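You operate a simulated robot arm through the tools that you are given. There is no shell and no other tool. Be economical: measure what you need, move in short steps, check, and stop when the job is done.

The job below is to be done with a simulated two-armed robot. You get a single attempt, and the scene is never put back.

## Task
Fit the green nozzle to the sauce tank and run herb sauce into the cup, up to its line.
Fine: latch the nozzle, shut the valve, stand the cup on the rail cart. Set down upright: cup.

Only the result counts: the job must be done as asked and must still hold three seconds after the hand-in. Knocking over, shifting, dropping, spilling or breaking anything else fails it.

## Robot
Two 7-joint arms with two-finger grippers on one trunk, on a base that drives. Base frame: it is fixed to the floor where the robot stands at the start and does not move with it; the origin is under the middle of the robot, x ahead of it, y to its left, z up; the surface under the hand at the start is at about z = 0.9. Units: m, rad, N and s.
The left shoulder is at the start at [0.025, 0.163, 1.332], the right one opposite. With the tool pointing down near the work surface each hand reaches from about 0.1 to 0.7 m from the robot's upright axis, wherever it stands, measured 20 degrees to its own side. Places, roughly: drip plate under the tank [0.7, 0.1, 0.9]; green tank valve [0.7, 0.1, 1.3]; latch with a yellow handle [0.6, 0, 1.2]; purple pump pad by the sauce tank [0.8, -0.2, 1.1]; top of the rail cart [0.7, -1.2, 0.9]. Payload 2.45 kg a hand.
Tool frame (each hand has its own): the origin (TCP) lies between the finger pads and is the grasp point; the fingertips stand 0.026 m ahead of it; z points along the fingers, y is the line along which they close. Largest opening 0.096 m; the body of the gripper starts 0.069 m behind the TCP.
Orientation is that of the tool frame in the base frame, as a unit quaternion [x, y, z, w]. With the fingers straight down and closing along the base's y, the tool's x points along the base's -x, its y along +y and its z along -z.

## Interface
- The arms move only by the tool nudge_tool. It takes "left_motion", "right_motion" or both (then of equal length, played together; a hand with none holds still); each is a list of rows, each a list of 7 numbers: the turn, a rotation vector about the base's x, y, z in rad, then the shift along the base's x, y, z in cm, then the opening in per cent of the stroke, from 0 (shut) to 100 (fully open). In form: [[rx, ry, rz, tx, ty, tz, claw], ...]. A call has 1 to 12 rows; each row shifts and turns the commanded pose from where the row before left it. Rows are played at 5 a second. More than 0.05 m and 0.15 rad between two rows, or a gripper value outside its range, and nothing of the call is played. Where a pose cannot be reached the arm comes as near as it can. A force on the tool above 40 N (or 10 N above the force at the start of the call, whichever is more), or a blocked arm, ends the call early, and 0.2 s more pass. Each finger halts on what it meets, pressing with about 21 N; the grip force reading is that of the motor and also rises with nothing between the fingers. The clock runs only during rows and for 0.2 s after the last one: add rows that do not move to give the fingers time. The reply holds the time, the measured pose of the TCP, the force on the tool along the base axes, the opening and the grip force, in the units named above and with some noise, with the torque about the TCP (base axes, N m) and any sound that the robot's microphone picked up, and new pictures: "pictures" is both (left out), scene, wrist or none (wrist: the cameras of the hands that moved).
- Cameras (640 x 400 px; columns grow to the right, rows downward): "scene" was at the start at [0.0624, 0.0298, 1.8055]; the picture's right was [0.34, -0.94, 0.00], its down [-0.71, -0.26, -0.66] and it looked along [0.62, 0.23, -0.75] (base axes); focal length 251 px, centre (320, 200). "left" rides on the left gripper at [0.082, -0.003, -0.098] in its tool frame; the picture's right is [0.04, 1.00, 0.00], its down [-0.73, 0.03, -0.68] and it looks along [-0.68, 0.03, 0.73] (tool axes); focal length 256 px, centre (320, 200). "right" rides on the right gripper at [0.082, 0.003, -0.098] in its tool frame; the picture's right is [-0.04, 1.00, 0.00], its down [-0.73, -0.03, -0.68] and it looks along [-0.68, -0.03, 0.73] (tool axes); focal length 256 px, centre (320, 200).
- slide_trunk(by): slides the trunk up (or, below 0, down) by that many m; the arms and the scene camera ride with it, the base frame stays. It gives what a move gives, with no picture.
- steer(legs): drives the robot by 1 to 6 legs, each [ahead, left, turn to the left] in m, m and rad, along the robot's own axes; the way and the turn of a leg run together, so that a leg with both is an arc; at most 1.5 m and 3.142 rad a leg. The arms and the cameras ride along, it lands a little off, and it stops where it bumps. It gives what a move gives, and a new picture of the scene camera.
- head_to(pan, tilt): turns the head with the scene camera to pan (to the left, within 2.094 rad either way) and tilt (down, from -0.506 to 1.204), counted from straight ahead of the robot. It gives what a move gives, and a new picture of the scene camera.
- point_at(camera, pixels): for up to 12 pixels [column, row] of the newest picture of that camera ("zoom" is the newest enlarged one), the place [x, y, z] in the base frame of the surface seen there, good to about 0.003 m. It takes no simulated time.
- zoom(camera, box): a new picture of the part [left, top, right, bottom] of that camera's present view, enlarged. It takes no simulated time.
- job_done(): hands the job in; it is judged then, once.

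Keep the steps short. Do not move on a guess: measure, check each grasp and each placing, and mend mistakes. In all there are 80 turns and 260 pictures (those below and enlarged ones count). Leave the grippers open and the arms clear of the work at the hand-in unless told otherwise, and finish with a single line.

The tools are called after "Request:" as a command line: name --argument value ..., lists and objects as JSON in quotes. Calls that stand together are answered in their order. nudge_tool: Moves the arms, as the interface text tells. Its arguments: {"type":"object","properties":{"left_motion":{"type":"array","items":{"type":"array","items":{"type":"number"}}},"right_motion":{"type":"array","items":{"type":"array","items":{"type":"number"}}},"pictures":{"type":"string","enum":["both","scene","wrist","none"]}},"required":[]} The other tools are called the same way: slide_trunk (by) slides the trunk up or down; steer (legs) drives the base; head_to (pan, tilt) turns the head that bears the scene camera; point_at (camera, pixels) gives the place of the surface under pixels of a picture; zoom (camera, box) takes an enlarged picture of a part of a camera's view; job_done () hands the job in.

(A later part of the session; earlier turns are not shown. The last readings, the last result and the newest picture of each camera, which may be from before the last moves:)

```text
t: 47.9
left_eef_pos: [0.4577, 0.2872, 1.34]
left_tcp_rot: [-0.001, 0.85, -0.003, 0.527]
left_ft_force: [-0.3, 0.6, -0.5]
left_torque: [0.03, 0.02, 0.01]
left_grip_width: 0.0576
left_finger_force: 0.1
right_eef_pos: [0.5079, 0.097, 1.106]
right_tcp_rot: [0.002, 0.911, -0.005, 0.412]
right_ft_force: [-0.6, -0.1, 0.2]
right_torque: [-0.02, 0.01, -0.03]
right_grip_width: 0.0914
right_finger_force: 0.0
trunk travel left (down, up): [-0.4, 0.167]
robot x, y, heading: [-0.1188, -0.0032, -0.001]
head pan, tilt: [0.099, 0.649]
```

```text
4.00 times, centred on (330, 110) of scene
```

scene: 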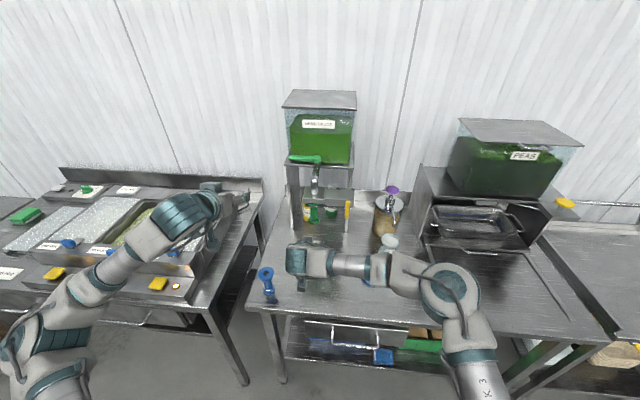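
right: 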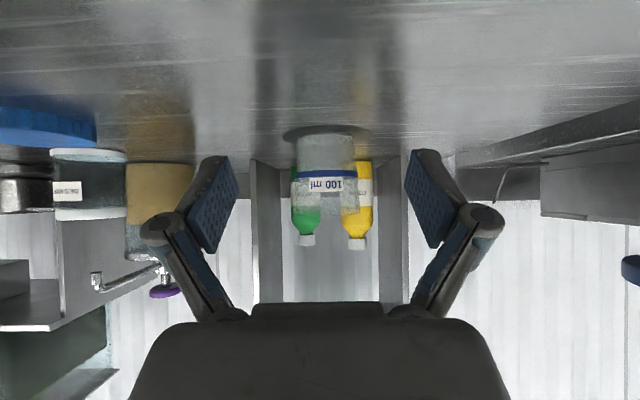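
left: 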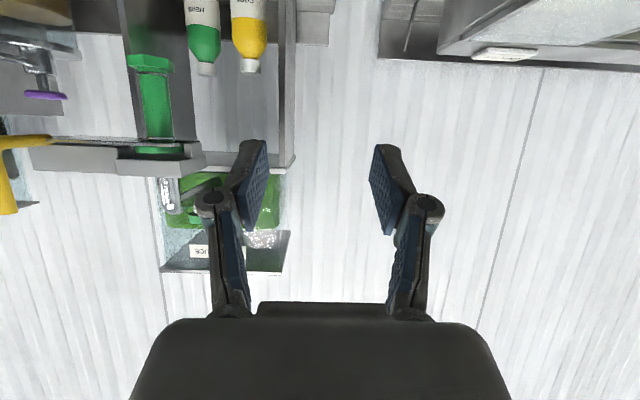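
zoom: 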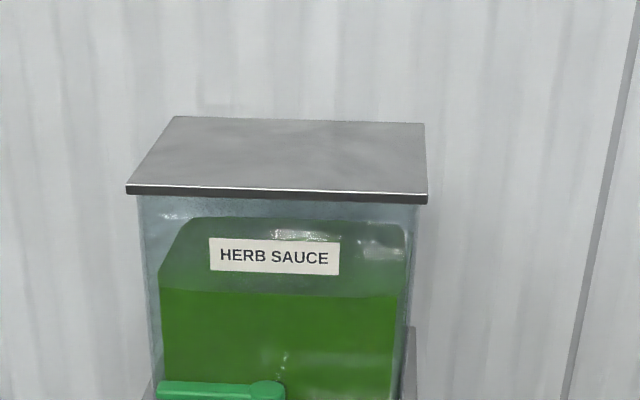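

Request:
zoom --camera "scene" --box '[270, 125, 370, 195]'

Request:
point_at --camera "scene" --pixels '[[320, 124], [300, 125], [290, 158], [303, 158], [317, 159], [300, 167], [318, 165], [296, 148], [330, 148], [340, 166], [290, 167]]'

```text
5.71 times, centred on (320, 160) of scene
```

zoom: 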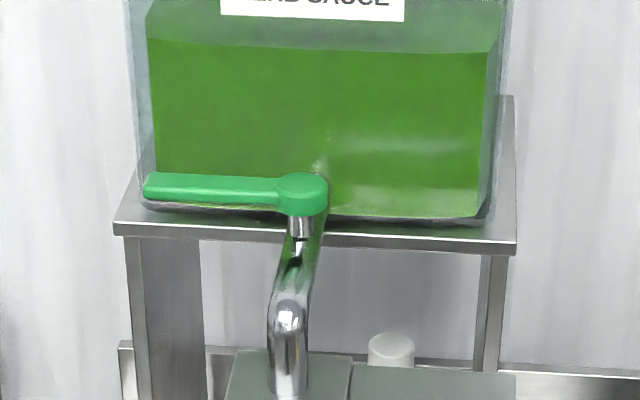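

```text
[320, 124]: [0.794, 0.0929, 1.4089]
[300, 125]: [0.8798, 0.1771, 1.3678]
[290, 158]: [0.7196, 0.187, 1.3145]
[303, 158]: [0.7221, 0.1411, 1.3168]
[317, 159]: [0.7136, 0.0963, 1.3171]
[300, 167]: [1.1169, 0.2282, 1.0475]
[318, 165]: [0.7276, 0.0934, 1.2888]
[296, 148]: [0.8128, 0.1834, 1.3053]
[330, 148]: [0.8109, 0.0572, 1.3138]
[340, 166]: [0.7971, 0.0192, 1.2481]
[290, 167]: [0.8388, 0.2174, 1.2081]
```

The lever lies at x ≈ 0.72, z 1.303–1.317, from pivot (0.72, 0.096) to tip y ≈ 0.19. The tank face is at x ≈ 0.79, so a closed finger fits behind it and can pull it forward. I need to be closer, so I'll first draw the right hand back and down, keeping the cup in its view.

Request:
nudge_tool --right_motion '[[0, 0, 0, -3, 0, 0, 95], [0, 0, 0, -3.5, 0, 0, 95], [0, 0, 0, -3.5, 0, -2, 95], [0, 0, 0, -3, 0, -3, 95], [0, 0, 0, 0, 0, -4, 95], [0, 0, 0, 0, 0, -2, 95], [0, 0, 0, 0, 0, 0, 95]]' --left_motion '[[0, 0, 0, 0, 0, 1, 30], [0, 0, 0, -1, 0, 2, 0], [0, 0, 0, -2, 0, 2, 0], [0, 0, 0, -2, 0, 2, 0], [0, 0, 0, -2, 0, 2, 0], [0, 0, 0, 0, 0, 0, 0], [0, 0, 0, 0, 0, 0, 0]]' --pictures "none"

Request:
steer --legs '[[0.12, 0, 0]]'

```text
t: 49.5
left_eef_pos: [0.3867, 0.2869, 1.4286]
left_tcp_rot: [-0.001, 0.85, -0.002, 0.527]
left_ft_force: [-0.7, -0.1, 0.5]
left_torque: [0.0, 0.03, -0.04]
left_grip_width: 0.0
left_finger_force: 21.3
right_eef_pos: [0.3772, 0.0954, 0.9971]
right_tcp_rot: [0.002, 0.911, -0.005, 0.412]
right_ft_force: [0.4, 0.2, 0.6]
right_torque: [0.0, 0.0, 0.05]
right_grip_width: 0.0913
right_finger_force: 0.0
trunk travel left (down, up): [-0.4, 0.167]
robot x, y, heading: [-0.1168, -0.0014, -0.003]
head pan, tilt: [0.099, 0.649]
```

```text
t: 50.8
left_eef_pos: [0.5055, 0.2881, 1.4291]
left_tcp_rot: [-0.001, 0.85, -0.003, 0.527]
left_ft_force: [0.1, -0.7, 0.2]
left_torque: [-0.01, 0.02, 0.0]
left_grip_width: 0.0
left_finger_force: 20.9
right_eef_pos: [0.4965, 0.0951, 0.9968]
right_tcp_rot: [0.002, 0.911, -0.005, 0.412]
right_ft_force: [0.4, 0.2, -0.4]
right_torque: [0.01, -0.03, 0.0]
right_grip_width: 0.0912
right_finger_force: 0.0
trunk travel left (down, up): [-0.4, 0.167]
robot x, y, heading: [-0.0014, 0.0008, -0.001]
head pan, tilt: [0.099, 0.649]
```

scene: 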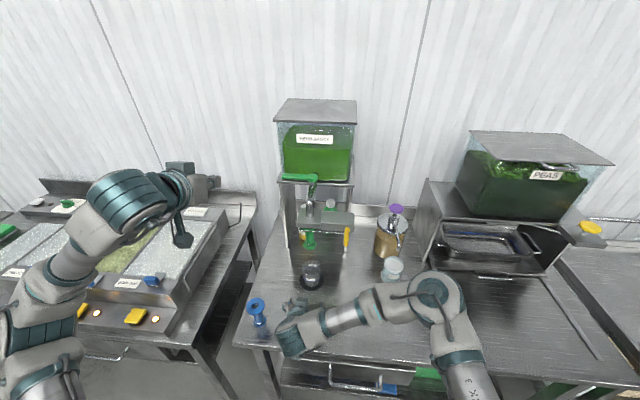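

Now the left hand, closed: I'll tilt it steeper (about 25° from vertical) while moving over and behind the lever, staying high at z ≈ 1.40.

Request:
nudge_tool --left_motion '[[0, 0.13, 0, 3, -1.7, 0, 0], [0, 0.13, 0, 3.6, -1.8, 0, 0], [0, 0.13, 0, 3.6, -1.8, 0, 0], [0, 0.13, 0, 3.6, -1.8, -0.5, 0], [0, 0.13, 0, 3.6, -1.8, -0.5, 0], [0, 0, 0, 3.6, -1.8, -0.5, 0], [0, 0, 0, 3.6, -1.5, -0.5, 0], [0, 0, 0, 0.6, 0, 0, 0], [0, 0, 0, 0, 0, 0, 0]]' --pictures "both"

Request:
zoom --camera "scene" --box '[250, 120, 390, 220]'

```text
t: 52.8
left_eef_pos: [0.6847, 0.1785, 1.394]
left_tcp_rot: [0.0, 0.974, -0.002, 0.229]
left_ft_force: [-0.1, 0.3, -0.6]
left_torque: [0.01, 0.0, 0.03]
left_grip_width: 0.0001
left_finger_force: 21.0
left hand out of reach, approached as far as the arm can: row 5, 6, 7, 8
right_eef_pos: [0.4956, 0.094, 0.9976]
right_tcp_rot: [0.004, 0.911, -0.005, 0.413]
right_ft_force: [0.4, 0.8, -0.6]
right_torque: [0.03, 0.01, -0.03]
right_grip_width: 0.0912
right_finger_force: 0.0
trunk travel left (down, up): [-0.4, 0.167]
robot x, y, heading: [0.0014, -0.0014, 0.0]
head pan, tilt: [0.099, 0.649]
```

scene: 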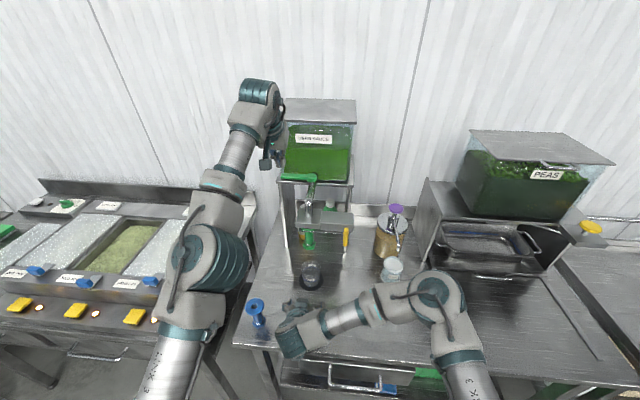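
left: 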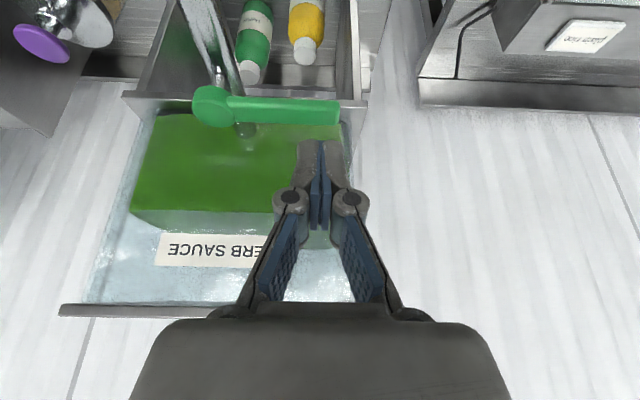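

```text
4.00 times, centred on (320, 170) of scene
```

zoom: 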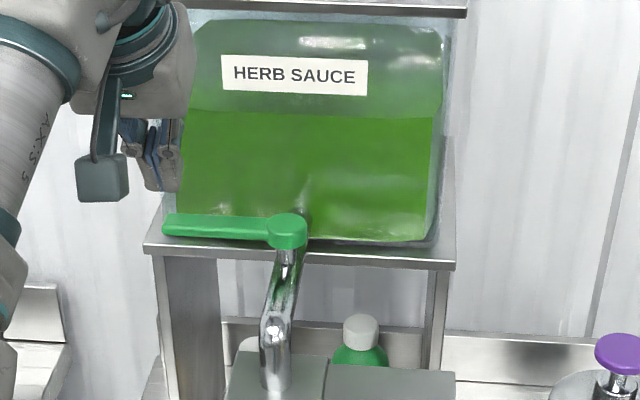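

The reach ends at x 0.685. Raising the trunk 0.15 m gives the left shoulder a better height (the right hand just rises in free space).

Request:
slide_trunk --by 0.15

Request:
nudge_tool --left_motion '[[0, 0, 0, 2, 0, -3, 0], [0, 0, 0, 2, 0, -3, 0], [0, 0, 0, 2, 0, -3, 0], [0, 0, 0, 1.3, 0, -3, 0], [0, 0, 0, 0, 0, 0, 0]]' --right_motion '[[0, 0, 0, 0, 0, -3, 95], [0, 0, 0, 0, 0, -4, 95], [0, 0, 0, 0, 0, -4, 95], [0, 0, 0, 0, 0, -4, 95], [0, 0, 0, 0, 0, 0, 95]]' --pictures "both"

```text
t: 54.5
left_eef_pos: [0.6795, 0.1807, 1.5514]
left_tcp_rot: [-0.001, 0.972, -0.001, 0.233]
left_ft_force: [-0.7, -0.7, 0.0]
left_torque: [-0.02, -0.02, -0.01]
left_grip_width: 0.0
left_finger_force: 21.2
right_eef_pos: [0.4958, 0.0947, 1.148]
right_tcp_rot: [0.003, 0.911, -0.006, 0.413]
right_ft_force: [0.1, -0.3, 0.4]
right_torque: [-0.01, 0.0, 0.01]
right_grip_width: 0.0912
right_finger_force: 0.1
trunk travel left (down, up): [-0.55, 0.017]
robot x, y, heading: [0.0045, -0.0046, 0.0]
head pan, tilt: [0.099, 0.649]
```

```text
t: 55.7
left_eef_pos: [0.7418, 0.1706, 1.4258]
left_tcp_rot: [-0.001, 0.972, -0.001, 0.234]
left_ft_force: [0.3, -0.5, -0.4]
left_torque: [0.0, 0.0, 0.03]
left_grip_width: 0.0001
left_finger_force: 21.1
left hand out of reach, approached as far as the arm can: row 2, 3
right_eef_pos: [0.4953, 0.0933, 0.9996]
right_tcp_rot: [0.003, 0.91, -0.005, 0.414]
right_ft_force: [0.4, 0.5, 0.0]
right_torque: [0.01, 0.0, -0.01]
right_grip_width: 0.0912
right_finger_force: 0.0
trunk travel left (down, up): [-0.55, 0.017]
robot x, y, heading: [-0.0002, 0.0, -0.002]
head pan, tilt: [0.099, 0.649]
```

scene: 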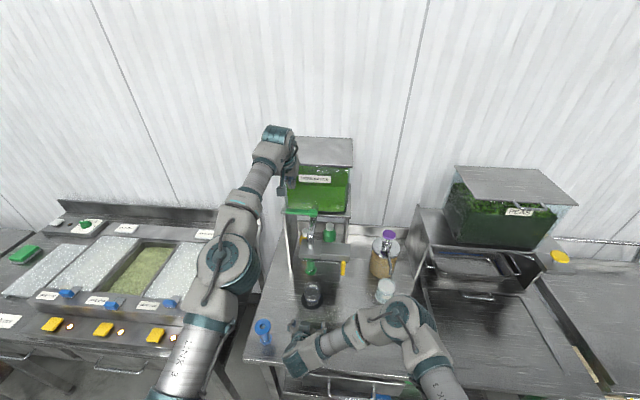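
right: 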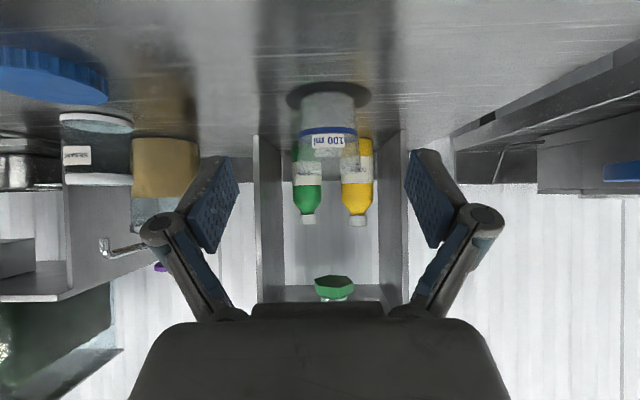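
left: 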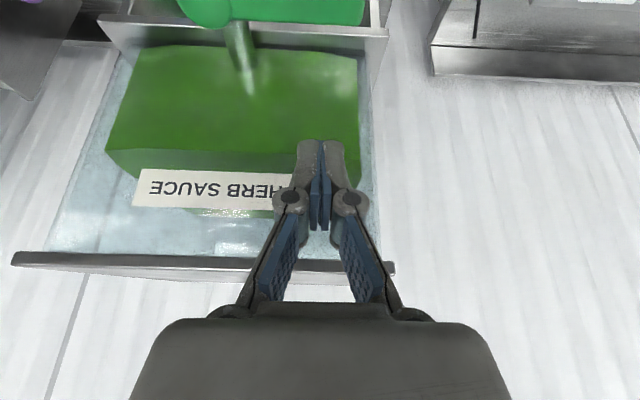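

The closed fingers are above and behind the lever. I'll go down 10.8 cm to z ≈ 1.318 at x ≈ 0.752, between the lever and the tank face.

Request:
nudge_tool --left_motion '[[0, 0, 0, 0.5, -0.2, -3, 0], [0, 0, 0, 0.5, -0.2, -3, 0], [0, 0, 0, 0, 0, -2.5, 0], [0, 0, 0, 0, 0, -2.3, 0], [0, 0, 0, 0, 0, 0, 0]]' --pictures "both"

Request:
zoom --camera "scene" --box '[250, 150, 390, 250]'

```text
t: 56.9
left_eef_pos: [0.7659, 0.1632, 1.3256]
left_tcp_rot: [-0.001, 0.972, -0.001, 0.234]
left_ft_force: [-0.1, 0.1, 0.2]
left_torque: [0.02, -0.01, -0.02]
left_grip_width: 0.0001
left_finger_force: 21.1
left hand out of reach, approached as far as the arm can: row 1, 2, 3, 4
right_eef_pos: [0.4959, 0.0929, 0.9996]
right_tcp_rot: [0.002, 0.911, -0.005, 0.413]
right_ft_force: [-0.3, 0.8, -0.6]
right_torque: [0.03, 0.02, 0.02]
right_grip_width: 0.0913
right_finger_force: 0.1
trunk travel left (down, up): [-0.55, 0.017]
robot x, y, heading: [-0.0012, -0.001, -0.007]
head pan, tilt: [0.099, 0.649]
```

scene: 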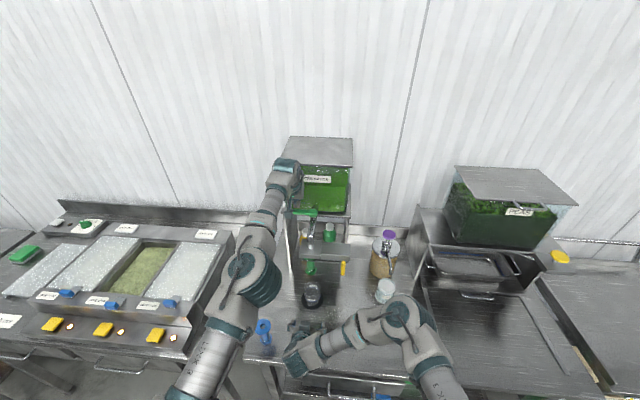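
left: 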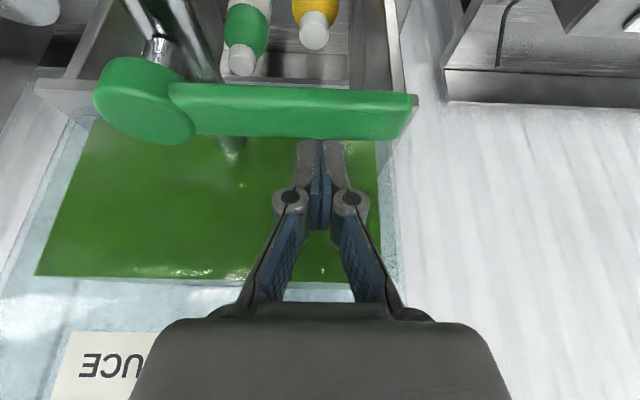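

```text
4.00 times, centred on (320, 200) of scene
```

zoom: 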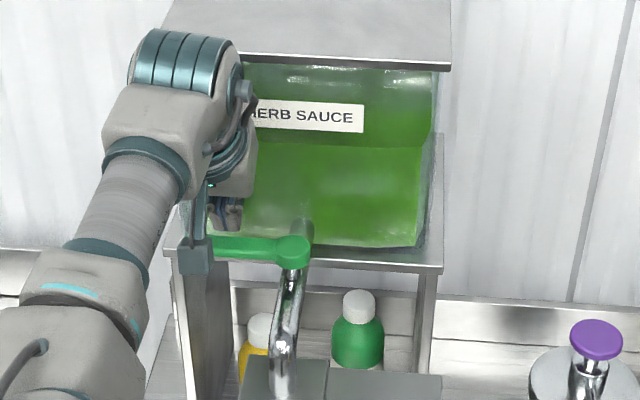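

The finger is behind the lever without contact, but pushing from one side only would make shutting slow. A fork grip works both ways. I'll rise straight up, turn the hand −45° about the vertical and open about 65%, so the fingers straddle the lever across its swing.

Request:
nudge_tool --left_motion '[[0, 0, 0, -0.5, 0, 3, 0], [0, 0, 0, -1, 0, 4, 0], [0, 0, -0.13, -1, 0, 2, 30], [0, 0, -0.13, -1, 0, 0, 65], [0, 0, -0.13, -1, 0, 0, 65], [0, 0, -0.13, 0, 0, 0, 65], [0, 0, -0.13, 0, 0, 0, 65], [0, 0, -0.13, 0, 0, 0, 65], [0, 0, 0, 0, 0, 0, 65]]' --pictures "both"

```text
t: 58.9
left_eef_pos: [0.6811, 0.1654, 1.3631]
left_tcp_rot: [0.223, 0.946, -0.055, 0.228]
left_ft_force: [0.8, -0.8, 0.9]
left_torque: [-0.03, -0.01, 0.04]
left_grip_width: 0.0624
left_finger_force: 0.1
left hand out of reach, approached as far as the arm can: row 5, 6, 7, 8
right_eef_pos: [0.4961, 0.0925, 0.9993]
right_tcp_rot: [0.002, 0.911, -0.004, 0.413]
right_ft_force: [0.3, 0.0, -0.2]
right_torque: [0.02, -0.01, -0.01]
right_grip_width: 0.0913
right_finger_force: 0.0
trunk travel left (down, up): [-0.55, 0.017]
robot x, y, heading: [-0.0005, 0.0019, -0.004]
head pan, tilt: [0.099, 0.649]
```

scene: 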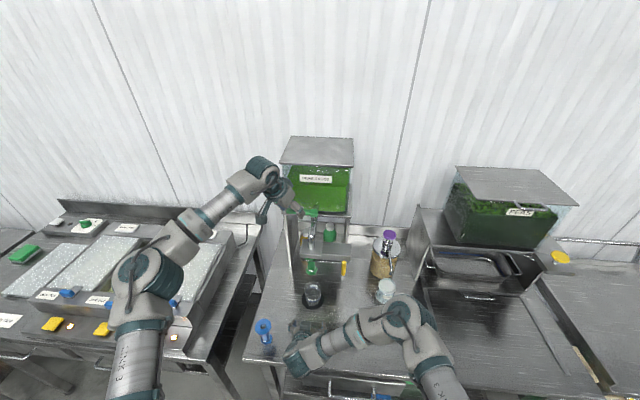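
left: 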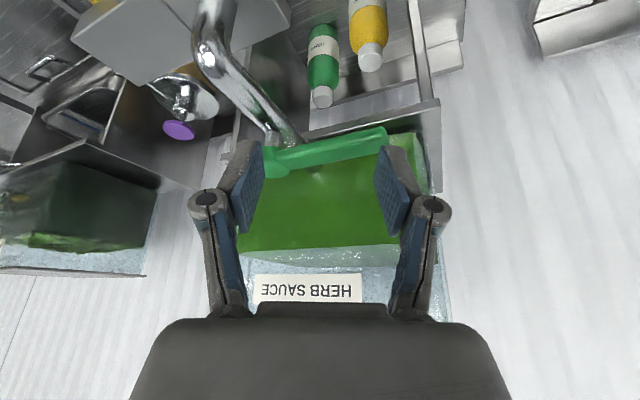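

The yaw reached only about 26°, at the limit of reach. I'll lift and retract the hand a little, then drive 6 cm closer to gain margin.

Request:
nudge_tool --left_motion '[[0, 0, 0, -2, 0, 3, 65], [0, 0, 0, -3, 0, 2, 65], [0, 0, 0, 0, 0, 0, 65]]' --right_motion '[[0, 0, 0, -2, 0, 0, 95], [0, 0, 0, -2, 0, 0, 95], [0, 0, 0, 0, 0, 0, 95]]' --pictures "none"

Request:
steer --legs '[[0.07, 0, 0]]'

```text
t: 59.7
left_eef_pos: [0.63, 0.168, 1.4129]
left_tcp_rot: [0.222, 0.946, -0.056, 0.229]
left_ft_force: [0.2, 0.1, -0.1]
left_torque: [-0.02, 0.01, 0.03]
left_grip_width: 0.0624
left_finger_force: 0.1
right_eef_pos: [0.456, 0.0948, 0.9983]
right_tcp_rot: [0.002, 0.911, -0.005, 0.412]
right_ft_force: [0.3, -0.1, -0.4]
right_torque: [-0.02, 0.01, 0.0]
right_grip_width: 0.0913
right_finger_force: 0.1
trunk travel left (down, up): [-0.55, 0.017]
robot x, y, heading: [0.0011, -0.0, 0.001]
head pan, tilt: [0.099, 0.649]
```

```text
t: 60.8
left_eef_pos: [0.688, 0.1707, 1.4202]
left_tcp_rot: [0.223, 0.945, -0.055, 0.234]
left_ft_force: [-1.0, 0.8, 0.2]
left_torque: [0.0, 0.01, -0.03]
left_grip_width: 0.0627
left_finger_force: 0.0
right_eef_pos: [0.5172, 0.0984, 1.0034]
right_tcp_rot: [0.001, 0.909, -0.004, 0.417]
right_ft_force: [-0.8, 1.0, -0.2]
right_torque: [-0.06, -0.02, -0.01]
right_grip_width: 0.0913
right_finger_force: 0.2
trunk travel left (down, up): [-0.55, 0.017]
robot x, y, heading: [0.0782, 0.0012, 0.001]
head pan, tilt: [0.099, 0.649]
```

scene: 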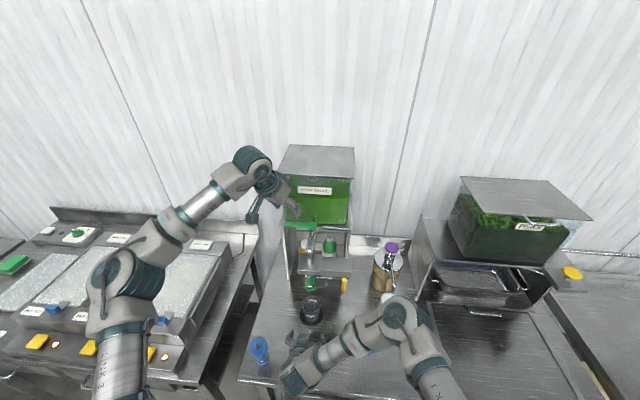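

Now I'll turn the remaining −0.33 rad at this height.

Request:
nudge_tool --left_motion '[[0, 0, -0.11, 0, 0, 0, 65], [0, 0, -0.11, 0, 0, 0, 65], [0, 0, -0.11, 0, 0, 0, 65], [0, 0, 0, 1.5, -0.5, 0, 65], [0, 0, 0, 0, 0, 0, 65]]' --pictures "wrist"

```text
t: 62.0
left_eef_pos: [0.7113, 0.1559, 1.4171]
left_tcp_rot: [0.275, 0.932, -0.066, 0.228]
left_ft_force: [0.1, -0.5, 0.6]
left_torque: [-0.03, 0.01, -0.01]
left_grip_width: 0.0624
left_finger_force: 0.0
left hand out of reach, approached as far as the arm can: row 2, 3
right_eef_pos: [0.5251, 0.0918, 1.0015]
right_tcp_rot: [0.002, 0.911, -0.002, 0.413]
right_ft_force: [-0.1, -0.2, 0.4]
right_torque: [0.03, -0.06, 0.01]
right_grip_width: 0.0914
right_finger_force: 0.0
trunk travel left (down, up): [-0.55, 0.017]
robot x, y, heading: [0.073, -0.0006, -0.003]
head pan, tilt: [0.099, 0.649]
```

left: 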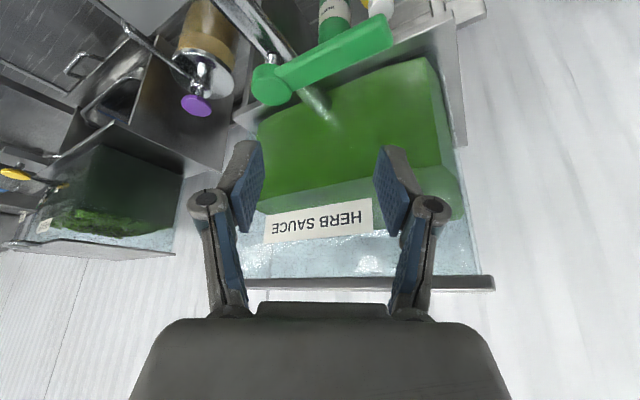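

The yaw stops near 33° with the hand this steep. A flatter hand coming from the front-left should turn further, so I'll move out to the left-front, flatten the pitch, and yaw again.

Request:
nudge_tool --left_motion '[[0, 0, 0, -2.5, 3, 0, 75], [-0.076, -0.117, 0, -2.5, 3, 0, 75], [-0.076, -0.117, 0, 0, 2, 0, 75], [-0.076, -0.117, 0, 0, 0, 0, 75], [-0.076, -0.117, 0, 0, 0, 0, 75], [0, 0, -0.14, 0, 0, 0, 75], [0, 0, -0.14, 0, 0, 0, 75], [0, 0, 0, 0, 0, 0, 75]]' --pictures "both"

```text
t: 63.8
left_eef_pos: [0.642, 0.2098, 1.4398]
left_tcp_rot: [0.301, 0.814, -0.173, 0.465]
left_ft_force: [-1.7, -1.1, 0.3]
left_torque: [0.03, -0.01, 0.02]
left_grip_width: 0.072
left_finger_force: 0.0
left hand out of reach, approached as far as the arm can: row 6, 7
right_eef_pos: [0.5234, 0.0958, 1.0008]
right_tcp_rot: [0.002, 0.91, -0.004, 0.414]
right_ft_force: [0.0, 0.1, -0.7]
right_torque: [-0.01, 0.0, 0.02]
right_grip_width: 0.0911
right_finger_force: 0.1
trunk travel left (down, up): [-0.55, 0.017]
robot x, y, heading: [0.0731, -0.0023, -0.0]
head pan, tilt: [0.099, 0.649]
```

scene: 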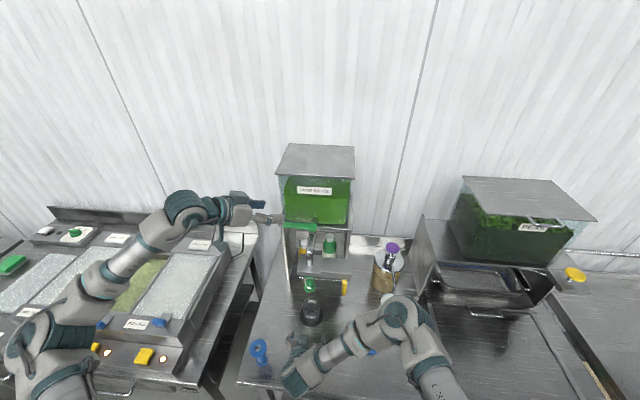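
left: 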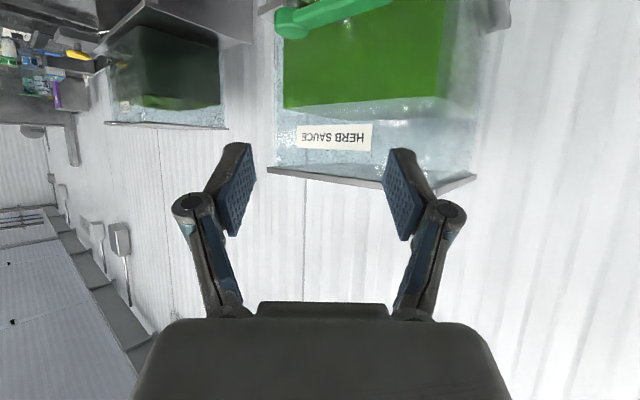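

Yaw is now 40°, close to the limit. Turning the robot itself 0.3 rad to the right gives the rest. I'll pull the left hand back 6 cm first; the right hand will swing over clear table at z 1.0.

Request:
nudge_tool --left_motion '[[0, 0, 0, -3, 1, 0, 75], [0, 0, 0, -3, 1, 0, 75], [0, 0, 0, 0, 0, 0, 75]]' --right_motion '[[0, 0, 0, -3, 0, 1, 95], [0, 0, 0, -2, 0, 1, 95], [0, 0, 0, 0, 0, 0, 95]]' --pictures "none"

Request:
steer --legs '[[0, 0, -0.3]]'

```text
t: 64.5
left_eef_pos: [0.5841, 0.2305, 1.4391]
left_tcp_rot: [0.302, 0.815, -0.175, 0.463]
left_ft_force: [0.4, 0.1, 0.1]
left_torque: [-0.01, 0.0, -0.05]
left_grip_width: 0.072
left_finger_force: 0.0
right_eef_pos: [0.4751, 0.0939, 1.0197]
right_tcp_rot: [0.002, 0.911, -0.004, 0.413]
right_ft_force: [0.5, -0.2, -0.3]
right_torque: [0.0, 0.02, -0.02]
right_grip_width: 0.0909
right_finger_force: 0.0
trunk travel left (down, up): [-0.55, 0.017]
robot x, y, heading: [0.0678, -0.0003, -0.003]
head pan, tilt: [0.099, 0.649]
```

```text
t: 65.9
left_eef_pos: [0.6272, 0.0667, 1.4407]
left_tcp_rot: [0.421, 0.76, -0.242, 0.432]
left_ft_force: [-0.3, 0.4, 0.2]
left_torque: [-0.02, 0.02, -0.04]
left_grip_width: 0.0721
left_finger_force: 0.1
right_eef_pos: [0.4836, -0.0291, 1.0206]
right_tcp_rot: [0.139, 0.899, -0.067, 0.409]
right_ft_force: [0.2, 0.2, -0.7]
right_torque: [-0.01, 0.03, 0.0]
right_grip_width: 0.0913
right_finger_force: 0.0
trunk travel left (down, up): [-0.55, 0.017]
robot x, y, heading: [0.0714, 0.002, -0.307]
head pan, tilt: [0.099, 0.649]
```

scene: 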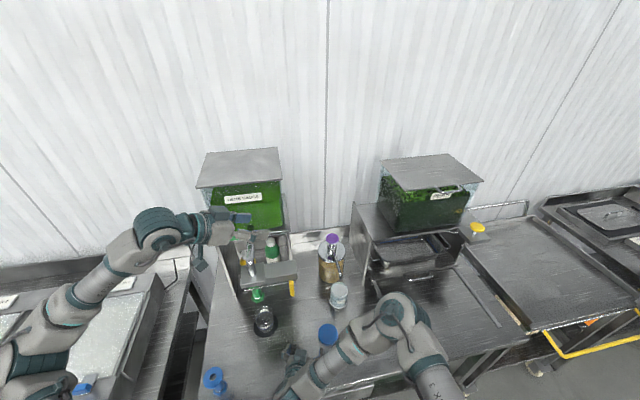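

Hand yaw is now 58°, nearly along the closed lever. I'll go round to a point left of and above the lever tip, at about (0.695, 0.205, 1.40), and check.

Request:
nudge_tool --left_motion '[[0, 0, 0, -1, 4.5, 0, 85], [0, 0, 0, 0, 4.6, 0, 85], [0, 0, 0, 0, 4.6, 0, 85], [0, 0, 0, 2.5, 0, -1, 85], [0, 0, 0, 2.5, 0, -1, 85], [0, 0, 0, 2.5, 0, -1.5, 85], [0, 0, 0, 0, 0, 0, 85]]' --pictures "both"

Request:
zoom --camera "scene" --box '[160, 170, 320, 270]'

```text
t: 67.5
left_eef_pos: [0.6272, 0.0853, 1.4426]
left_tcp_rot: [0.422, 0.759, -0.24, 0.434]
left_ft_force: [0.7, 0.4, 0.0]
left_torque: [-0.01, -0.02, -0.01]
left_grip_width: 0.0817
left_finger_force: 0.0
left hand out of reach, approached as far as the arm can: row 1, 2, 3, 4, 5, 6
right_eef_pos: [0.4806, -0.0316, 1.0222]
right_tcp_rot: [0.14, 0.899, -0.065, 0.41]
right_ft_force: [-0.1, 0.8, -0.2]
right_torque: [0.01, -0.04, -0.02]
right_grip_width: 0.0913
right_finger_force: 0.1
trunk travel left (down, up): [-0.55, 0.017]
robot x, y, heading: [0.0717, 0.0008, -0.301]
head pan, tilt: [0.099, 0.649]
```

scene: 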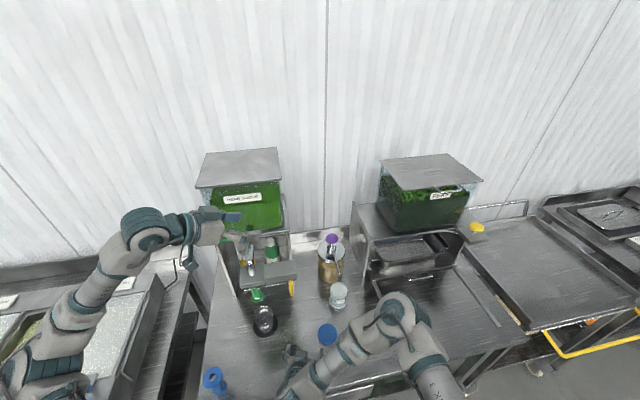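
left: 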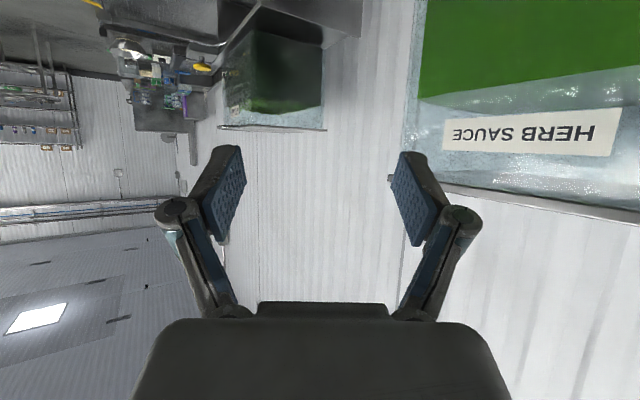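

```text
4.00 times, centred on (240, 220) of scene
```

zoom: 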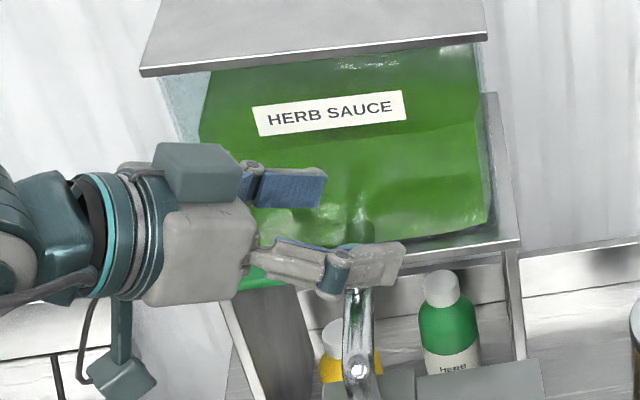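

The arm can't go further left in this pose, so I'll let the base carry it: strafe left 0.12 m. Both hands sweep through clear space.

Request:
steer --legs '[[0, 0.12, 0]]'

```text
t: 68.8
left_eef_pos: [0.6472, 0.1479, 1.4516]
left_tcp_rot: [0.432, 0.758, -0.226, 0.432]
left_ft_force: [-0.3, -2.3, 0.0]
left_torque: [0.09, 0.02, 0.09]
left_grip_width: 0.0815
left_finger_force: 0.0
right_eef_pos: [0.5067, 0.0436, 1.0251]
right_tcp_rot: [0.146, 0.898, -0.05, 0.412]
right_ft_force: [1.8, -1.3, -1.1]
right_torque: [0.01, 0.03, 0.03]
right_grip_width: 0.0914
right_finger_force: 0.0
trunk travel left (down, up): [-0.55, 0.017]
robot x, y, heading: [0.1103, 0.1021, -0.291]
head pan, tilt: [0.099, 0.649]
```

scene: 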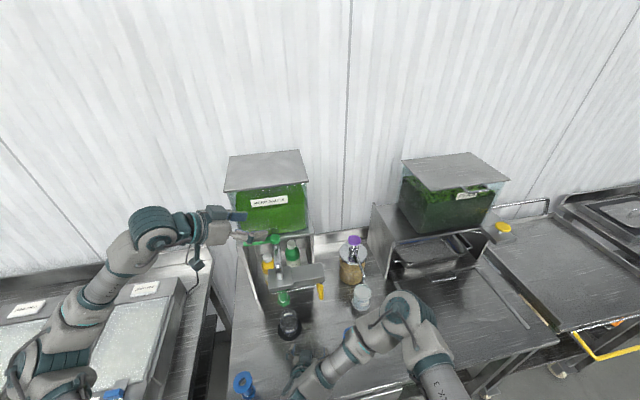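

I'll move the left hand to about (0.69, 0.195, 1.40), left of the lever tip and above it.

Request:
nudge_tool --left_motion '[[0, 0, 0, 1, 2, 0, 85], [0, 0, 0, 1.5, 1.5, -1, 85], [0, 0, 0, 1.5, 0, -2, 85], [0, 0, 0, 0, 0, -1, 85], [0, 0, 0, 0, 0, 0, 85]]' --pictures "both"

```text
t: 70.2
left_eef_pos: [0.6729, 0.222, 1.4217]
left_tcp_rot: [0.411, 0.761, -0.248, 0.437]
left_ft_force: [0.6, 1.6, 0.3]
left_torque: [-0.09, 0.02, -0.11]
left_grip_width: 0.0818
left_finger_force: 0.1
left hand out of reach, approached as far as the arm can: row 1, 2, 3
right_eef_pos: [0.515, 0.0902, 1.0234]
right_tcp_rot: [0.136, 0.899, -0.071, 0.411]
right_ft_force: [-1.0, 0.6, 0.1]
right_torque: [0.01, -0.01, -0.07]
right_grip_width: 0.0912
right_finger_force: 0.1
trunk travel left (down, up): [-0.55, 0.017]
robot x, y, heading: [0.1059, 0.1066, -0.301]
head pan, tilt: [0.099, 0.649]
stopped in row 5 (left hand): the arm was blocked; the commanded pose is now the measured one
```

scene: 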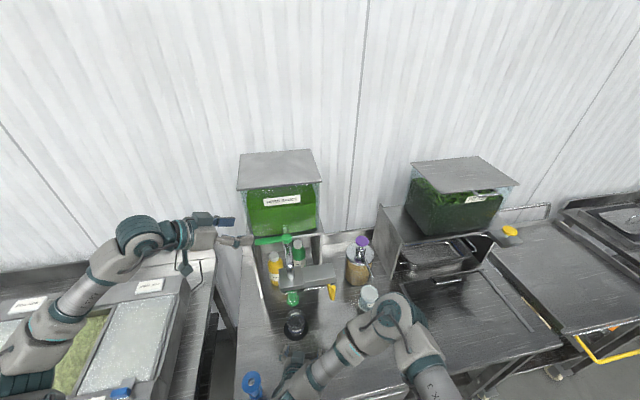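
left: 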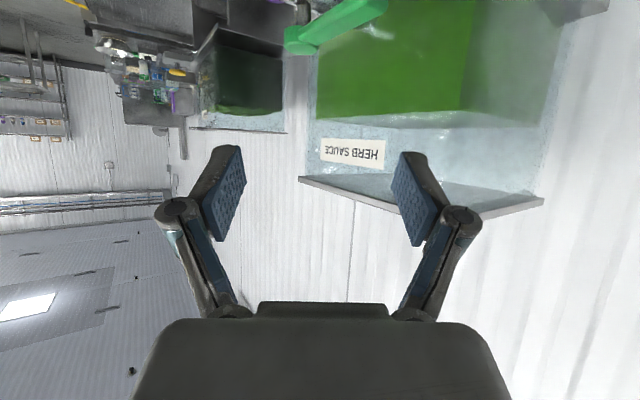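

The arm reports "blocked" with almost no force, likely a joint limit. The hand is now at (0.673, 0.222, 1.42). The needed move is inward and down, so I'll try a small part of it.

Request:
nudge_tool --left_motion '[[0, 0, 0, 1, -0.5, -1.5, 85], [0, 0, 0, 1, -0.5, -2, 85], [0, 0, 0, 0, 0, 0, 85]]' --pictures "none"

Request:
point_at --camera "scene" --pixels '[[287, 239], [258, 242], [270, 240], [139, 230], [90, 290], [30, 350], [294, 322]]'

```text
t: 71.0
left_eef_pos: [0.6598, 0.1778, 1.4308]
left_tcp_rot: [0.416, 0.763, -0.24, 0.434]
left_ft_force: [0.0, -1.1, -0.4]
left_torque: [0.04, 0.0, 0.07]
left_grip_width: 0.0819
left_finger_force: 0.2
left hand out of reach, approached as far as the arm can: row 1, 2
right_eef_pos: [0.5055, 0.0567, 1.027]
right_tcp_rot: [0.143, 0.897, -0.061, 0.413]
right_ft_force: [-0.4, 0.0, 0.2]
right_torque: [0.0, 0.04, 0.0]
right_grip_width: 0.0912
right_finger_force: 0.0
trunk travel left (down, up): [-0.55, 0.017]
robot x, y, heading: [0.1038, 0.107, -0.298]
head pan, tilt: [0.099, 0.649]
```

```text
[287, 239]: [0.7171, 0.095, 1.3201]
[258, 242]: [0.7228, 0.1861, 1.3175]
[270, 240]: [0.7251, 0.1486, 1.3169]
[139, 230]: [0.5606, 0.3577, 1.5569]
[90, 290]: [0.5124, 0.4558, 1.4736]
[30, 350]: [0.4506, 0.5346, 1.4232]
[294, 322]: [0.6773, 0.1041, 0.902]
```

The right hand's reading also swayed by several cm without a command, so the robot is rocking after the drive. I'll hold still for 2 s and read again.

Request:
nudge_tool --left_motion '[[0, 0, 0, 0, 0, 0, 85], [0, 0, 0, 0, 0, 0, 85], [0, 0, 0, 0, 0, 0, 85], [0, 0, 0, 0, 0, 0, 85], [0, 0, 0, 0, 0, 0, 85], [0, 0, 0, 0, 0, 0, 85], [0, 0, 0, 0, 0, 0, 85], [0, 0, 0, 0, 0, 0, 85], [0, 0, 0, 0, 0, 0, 85], [0, 0, 0, 0, 0, 0, 85]]' --pictures "none"

Request:
head_to --pan 0.4 --tilt 1.1

```text
t: 73.4
left_eef_pos: [0.6735, 0.2259, 1.4212]
left_tcp_rot: [0.419, 0.756, -0.241, 0.441]
left_ft_force: [-0.4, -0.3, -0.8]
left_torque: [-0.03, 0.0, -0.05]
left_grip_width: 0.0816
left_finger_force: 0.1
right_eef_pos: [0.5152, 0.0924, 1.0236]
right_tcp_rot: [0.137, 0.899, -0.071, 0.411]
right_ft_force: [0.3, -0.3, 0.0]
right_torque: [0.01, 0.03, -0.01]
right_grip_width: 0.0913
right_finger_force: 0.1
trunk travel left (down, up): [-0.55, 0.017]
robot x, y, heading: [0.1072, 0.112, -0.302]
head pan, tilt: [0.099, 0.649]
stopped in row 10 (left hand): the arm was blocked; the commanded pose is now the measured one
```

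```text
t: 74.3
left_eef_pos: [0.6768, 0.2339, 1.4196]
left_tcp_rot: [0.42, 0.755, -0.243, 0.44]
left_ft_force: [1.6, 1.5, -0.6]
left_torque: [-0.03, 0.0, -0.06]
left_grip_width: 0.0817
left_finger_force: 0.2
right_eef_pos: [0.5166, 0.1016, 1.0228]
right_tcp_rot: [0.136, 0.899, -0.073, 0.41]
right_ft_force: [-1.1, 1.4, 0.3]
right_torque: [-0.01, -0.03, 0.01]
right_grip_width: 0.0912
right_finger_force: 0.1
trunk travel left (down, up): [-0.55, 0.017]
robot x, y, heading: [0.1063, 0.1129, -0.295]
head pan, tilt: [0.4, 1.1]
```

scene: 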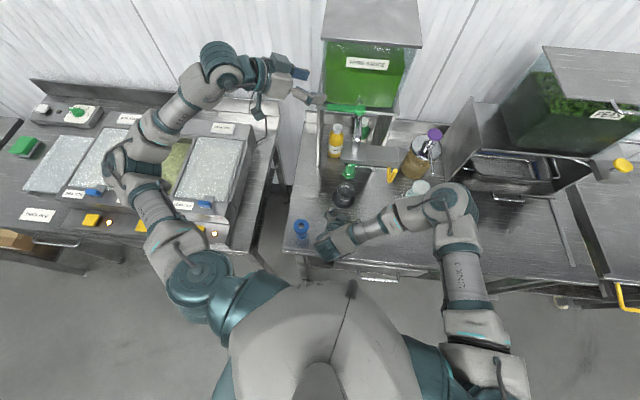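

It has settled: left hand at (0.677, 0.234, 1.42), with all arm links well above the counters. I'll move in and down toward the lever: +1.5, −2, −5 cm.

Request:
nudge_tool --left_motion '[[0, 0, 0, 0.5, -0.5, -1.5, 85], [0, 0, 0, 0.5, -0.5, -1.5, 85], [0, 0, 0, 0.5, -1, -2, 85], [0, 0, 0, 0, 0, 0, 85], [0, 0, 0, 0, 0, 0, 85]]' --pictures "wrist"

```text
t: 75.5
left_eef_pos: [0.6641, 0.1951, 1.4271]
left_tcp_rot: [0.427, 0.756, -0.234, 0.439]
left_ft_force: [-0.9, -0.8, 0.5]
left_torque: [0.02, -0.02, 0.07]
left_grip_width: 0.0816
left_finger_force: 0.2
left hand out of reach, approached as far as the arm can: row 1, 2, 3
right_eef_pos: [0.5083, 0.0699, 1.0258]
right_tcp_rot: [0.14, 0.898, -0.063, 0.412]
right_ft_force: [0.2, -0.1, -0.1]
right_torque: [0.0, 0.02, 0.02]
right_grip_width: 0.0909
right_finger_force: 0.1
trunk travel left (down, up): [-0.55, 0.017]
robot x, y, heading: [0.1063, 0.1064, -0.297]
head pan, tilt: [0.4, 1.1]
```

left: 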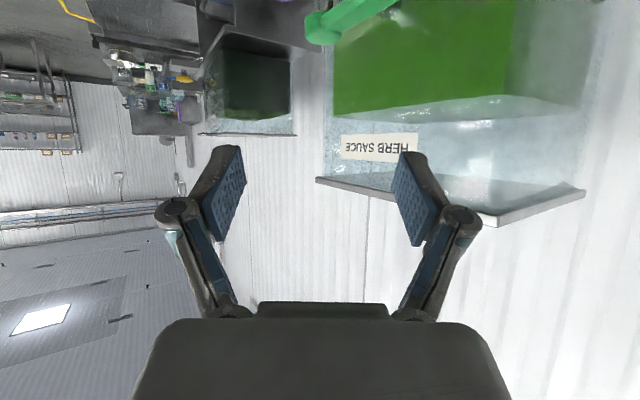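

The whole robot shifts when the left arm moves, so some left-arm link is leaning on something. I'll measure the elbow and lower links against the left counter.

Request:
point_at --camera "scene" --pixels '[[120, 165], [110, 195], [145, 200], [160, 235], [200, 285], [205, 300], [230, 215], [235, 240], [200, 230]]'

Request:
zoom --camera "scene" --box '[60, 100, 300, 340]'

```text
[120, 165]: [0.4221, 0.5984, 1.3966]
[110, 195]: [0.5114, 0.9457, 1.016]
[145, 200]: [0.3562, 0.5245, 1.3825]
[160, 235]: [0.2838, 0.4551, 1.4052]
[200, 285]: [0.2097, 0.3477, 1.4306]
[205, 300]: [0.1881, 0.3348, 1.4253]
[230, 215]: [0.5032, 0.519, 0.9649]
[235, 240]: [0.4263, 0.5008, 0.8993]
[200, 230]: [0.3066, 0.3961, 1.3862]
```

```text
1.67 times, centred on (180, 220) of scene
```

zoom: 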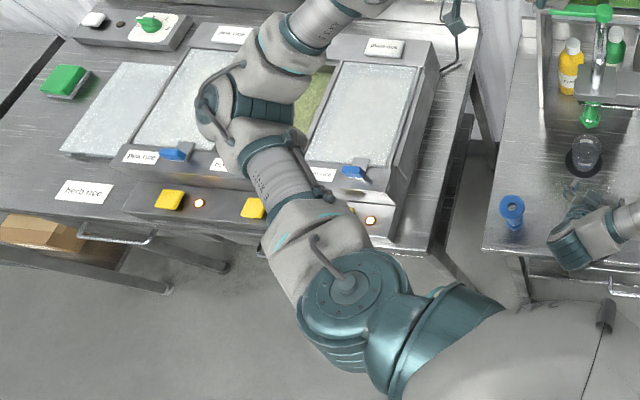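

The arm is well above everything. More likely the base is touching the table front: it stands at x 0.107 and started at 0. I'll back off 5 cm.

Request:
steer --legs '[[-0.05, 0, 0]]'

Request:
nudge_tool --left_motion '[[0, 0, 0, 0, 0, 0, 85], [0, 0, 0, 0, 0, 0, 85], [0, 0, 0, 0, 0, 0, 85], [0, 0, 0, 0, 0, 0, 85], [0, 0, 0, 0, 0, 0, 85]]' --pictures "none"

```text
t: 76.4
left_eef_pos: [0.6293, 0.2154, 1.4209]
left_tcp_rot: [0.424, 0.758, -0.236, 0.436]
left_ft_force: [-0.2, -1.3, -0.3]
left_torque: [-0.02, -0.01, 0.0]
left_grip_width: 0.0817
left_finger_force: 0.0
right_eef_pos: [0.4702, 0.0885, 1.0217]
right_tcp_rot: [0.141, 0.9, -0.066, 0.408]
right_ft_force: [1.5, -0.3, -0.6]
right_torque: [0.02, 0.07, 0.03]
right_grip_width: 0.0909
right_finger_force: 0.1
trunk travel left (down, up): [-0.55, 0.017]
robot x, y, heading: [0.0582, 0.121, -0.299]
head pan, tilt: [0.4, 1.1]
```

scene: 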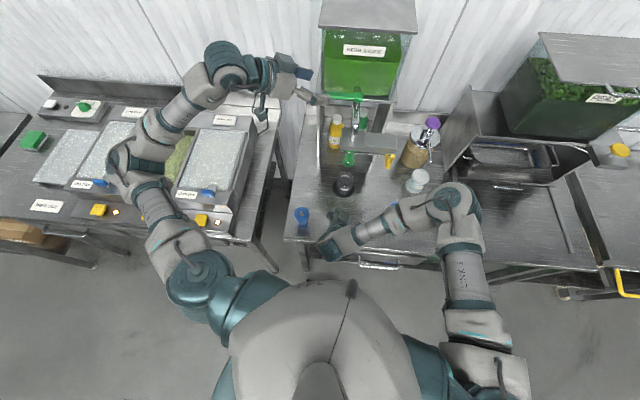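

```text
t: 77.8
left_eef_pos: [0.5973, 0.1811, 1.4349]
left_tcp_rot: [0.433, 0.754, -0.226, 0.44]
left_ft_force: [-0.3, -0.3, 0.3]
left_torque: [0.0, -0.01, -0.02]
left_grip_width: 0.0819
left_finger_force: 0.1
right_eef_pos: [0.448, 0.0625, 1.0294]
right_tcp_rot: [0.145, 0.897, -0.056, 0.415]
right_ft_force: [0.5, -0.4, 0.1]
right_torque: [0.01, -0.02, -0.02]
right_grip_width: 0.0913
right_finger_force: 0.0
trunk travel left (down, up): [-0.55, 0.017]
robot x, y, heading: [0.0517, 0.1198, -0.297]
head pan, tilt: [0.4, 1.1]
stopped in row 5 (left hand): the arm was blocked; the commanded pose is now the measured one
```

Still swaying a little after the drive. I'll lower the trunk somewhat (a stiffer, lower stance), 0.06 m, and wait for it to settle.

Request:
slide_trunk --by -0.06

Request:
nudge_tool --right_motion '[[0, 0, 0, 0, 0, 0, 95], [0, 0, 0, 0, 0, 0, 95], [0, 0, 0, 0, 0, 0, 95], [0, 0, 0, 0, 0, 0, 95], [0, 0, 0, 0, 0, 0, 95], [0, 0, 0, 0, 0, 0, 95], [0, 0, 0, 0, 0, 0, 95], [0, 0, 0, 0, 0, 0, 95], [0, 0, 0, 0, 0, 0, 95], [0, 0, 0, 0, 0, 0, 95]]' --pictures "none"

Request:
nudge_tool --right_motion '[[0, 0, 0, 0, 0, 0, 95], [0, 0, 0, 0, 0, 0, 95], [0, 0, 0, 0, 0, 0, 95]]' --pictures "none"

```text
t: 78.8
left_eef_pos: [0.5982, 0.189, 1.3735]
left_tcp_rot: [0.433, 0.753, -0.228, 0.44]
left_ft_force: [1.1, -0.3, -0.3]
left_torque: [-0.02, 0.02, -0.02]
left_grip_width: 0.0816
left_finger_force: 0.0
right_eef_pos: [0.4492, 0.0681, 0.9703]
right_tcp_rot: [0.145, 0.896, -0.058, 0.416]
right_ft_force: [0.5, 0.1, -0.9]
right_torque: [-0.02, 0.01, 0.0]
right_grip_width: 0.0912
right_finger_force: 0.2
trunk travel left (down, up): [-0.49, 0.077]
robot x, y, heading: [0.053, 0.1148, -0.301]
head pan, tilt: [0.4, 1.1]
```

```text
t: 81.0
left_eef_pos: [0.6049, 0.2061, 1.3717]
left_tcp_rot: [0.429, 0.753, -0.233, 0.44]
left_ft_force: [0.4, 0.6, -0.6]
left_torque: [-0.04, -0.01, -0.02]
left_grip_width: 0.0816
left_finger_force: 0.1
right_eef_pos: [0.4534, 0.0816, 0.9685]
right_tcp_rot: [0.141, 0.897, -0.062, 0.414]
right_ft_force: [-0.6, 0.9, -0.6]
right_torque: [0.0, 0.01, 0.01]
right_grip_width: 0.0909
right_finger_force: 0.0
trunk travel left (down, up): [-0.49, 0.077]
robot x, y, heading: [0.0599, 0.1231, -0.299]
head pan, tilt: [0.4, 1.1]
```

```text
t: 81.8
left_eef_pos: [0.6039, 0.1994, 1.3715]
left_tcp_rot: [0.429, 0.754, -0.23, 0.441]
left_ft_force: [0.2, 0.3, 0.3]
left_torque: [-0.04, 0.02, -0.03]
left_grip_width: 0.0816
left_finger_force: 0.1
right_eef_pos: [0.4506, 0.0762, 0.9702]
right_tcp_rot: [0.143, 0.897, -0.061, 0.414]
right_ft_force: [0.1, 0.3, 0.7]
right_torque: [-0.01, 0.01, -0.03]
right_grip_width: 0.0911
right_finger_force: 0.2
trunk travel left (down, up): [-0.49, 0.077]
robot x, y, heading: [0.0538, 0.1226, -0.3]
head pan, tilt: [0.4, 1.1]
```

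Settled to within a few mm. The hand is at (0.604, 0.200, 1.37). I'll move toward the lever: +6 cm in x at this height.

Request:
nudge_tool --left_motion '[[0, 0, 0, 2, 0, 0, 85], [0, 0, 0, 2, 0, 0, 85], [0, 0, 0, 2, 0, 0, 85], [0, 0, 0, 0, 0, 0, 85], [0, 0, 0, 0, 0, 0, 85], [0, 0, 0, 0, 0, 0, 85]]' --pictures "wrist"

```text
t: 83.2
left_eef_pos: [0.6184, 0.1893, 1.375]
left_tcp_rot: [0.432, 0.754, -0.229, 0.438]
left_ft_force: [0.6, 0.2, 0.9]
left_torque: [0.02, 0.01, 0.01]
left_grip_width: 0.0816
left_finger_force: 0.0
left hand out of reach, approached as far as the arm can: row 2, 3
right_eef_pos: [0.4498, 0.0661, 0.9698]
right_tcp_rot: [0.145, 0.896, -0.059, 0.415]
right_ft_force: [0.5, 0.7, 0.4]
right_torque: [0.02, 0.0, 0.0]
right_grip_width: 0.0911
right_finger_force: 0.1
trunk travel left (down, up): [-0.49, 0.077]
robot x, y, heading: [0.0597, 0.1207, -0.293]
head pan, tilt: [0.4, 1.1]
```

left: 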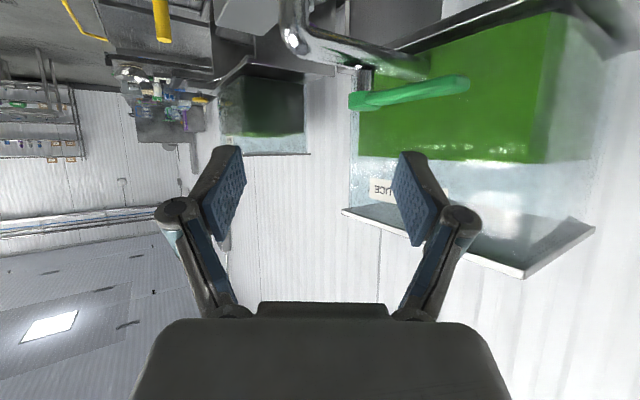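

The flatter pose is limited by the wrist, but with the robot turned and closer, a steep hand with about 50° yaw should be easy. I'll raise it, bring the fingers steeper (turning about the closing axis), and then move toward the lever.

Request:
nudge_tool --left_motion '[[0.121, 0.07, 0, 0, 0, 2, 75], [0.121, 0.07, 0, 0, 0, 2, 75], [0.121, 0.07, 0, 0, 0, 1, 75], [0.121, 0.07, 0, 1, 0, 0, 75], [0, 0, 0.13, 2, 0, 0, 75], [0, 0, 0, 3, -1, 0, 75], [0, 0, 0, 3, -1, 0, 75], [0, 0, 0, 0, 0, 0, 75], [0, 0, 0, 0, 0, 0, 75]]' --pictures "wrist"

```text
t: 85.2
left_eef_pos: [0.69, 0.1729, 1.4019]
left_tcp_rot: [0.407, 0.835, -0.144, 0.341]
left_ft_force: [0.1, -0.3, -0.6]
left_torque: [0.02, 0.0, 0.03]
left_grip_width: 0.0721
left_finger_force: 0.2
left hand out of reach, approached as far as the arm can: row 2, 4, 7
right_eef_pos: [0.4491, 0.0683, 0.9692]
right_tcp_rot: [0.144, 0.897, -0.059, 0.414]
right_ft_force: [-0.1, 0.0, 0.5]
right_torque: [-0.01, -0.01, 0.01]
right_grip_width: 0.0913
right_finger_force: 0.1
trunk travel left (down, up): [-0.49, 0.077]
robot x, y, heading: [0.0567, 0.1209, -0.301]
head pan, tilt: [0.4, 1.1]
```

left: 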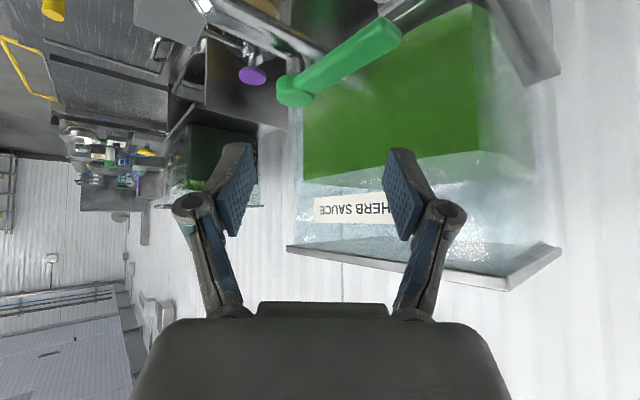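

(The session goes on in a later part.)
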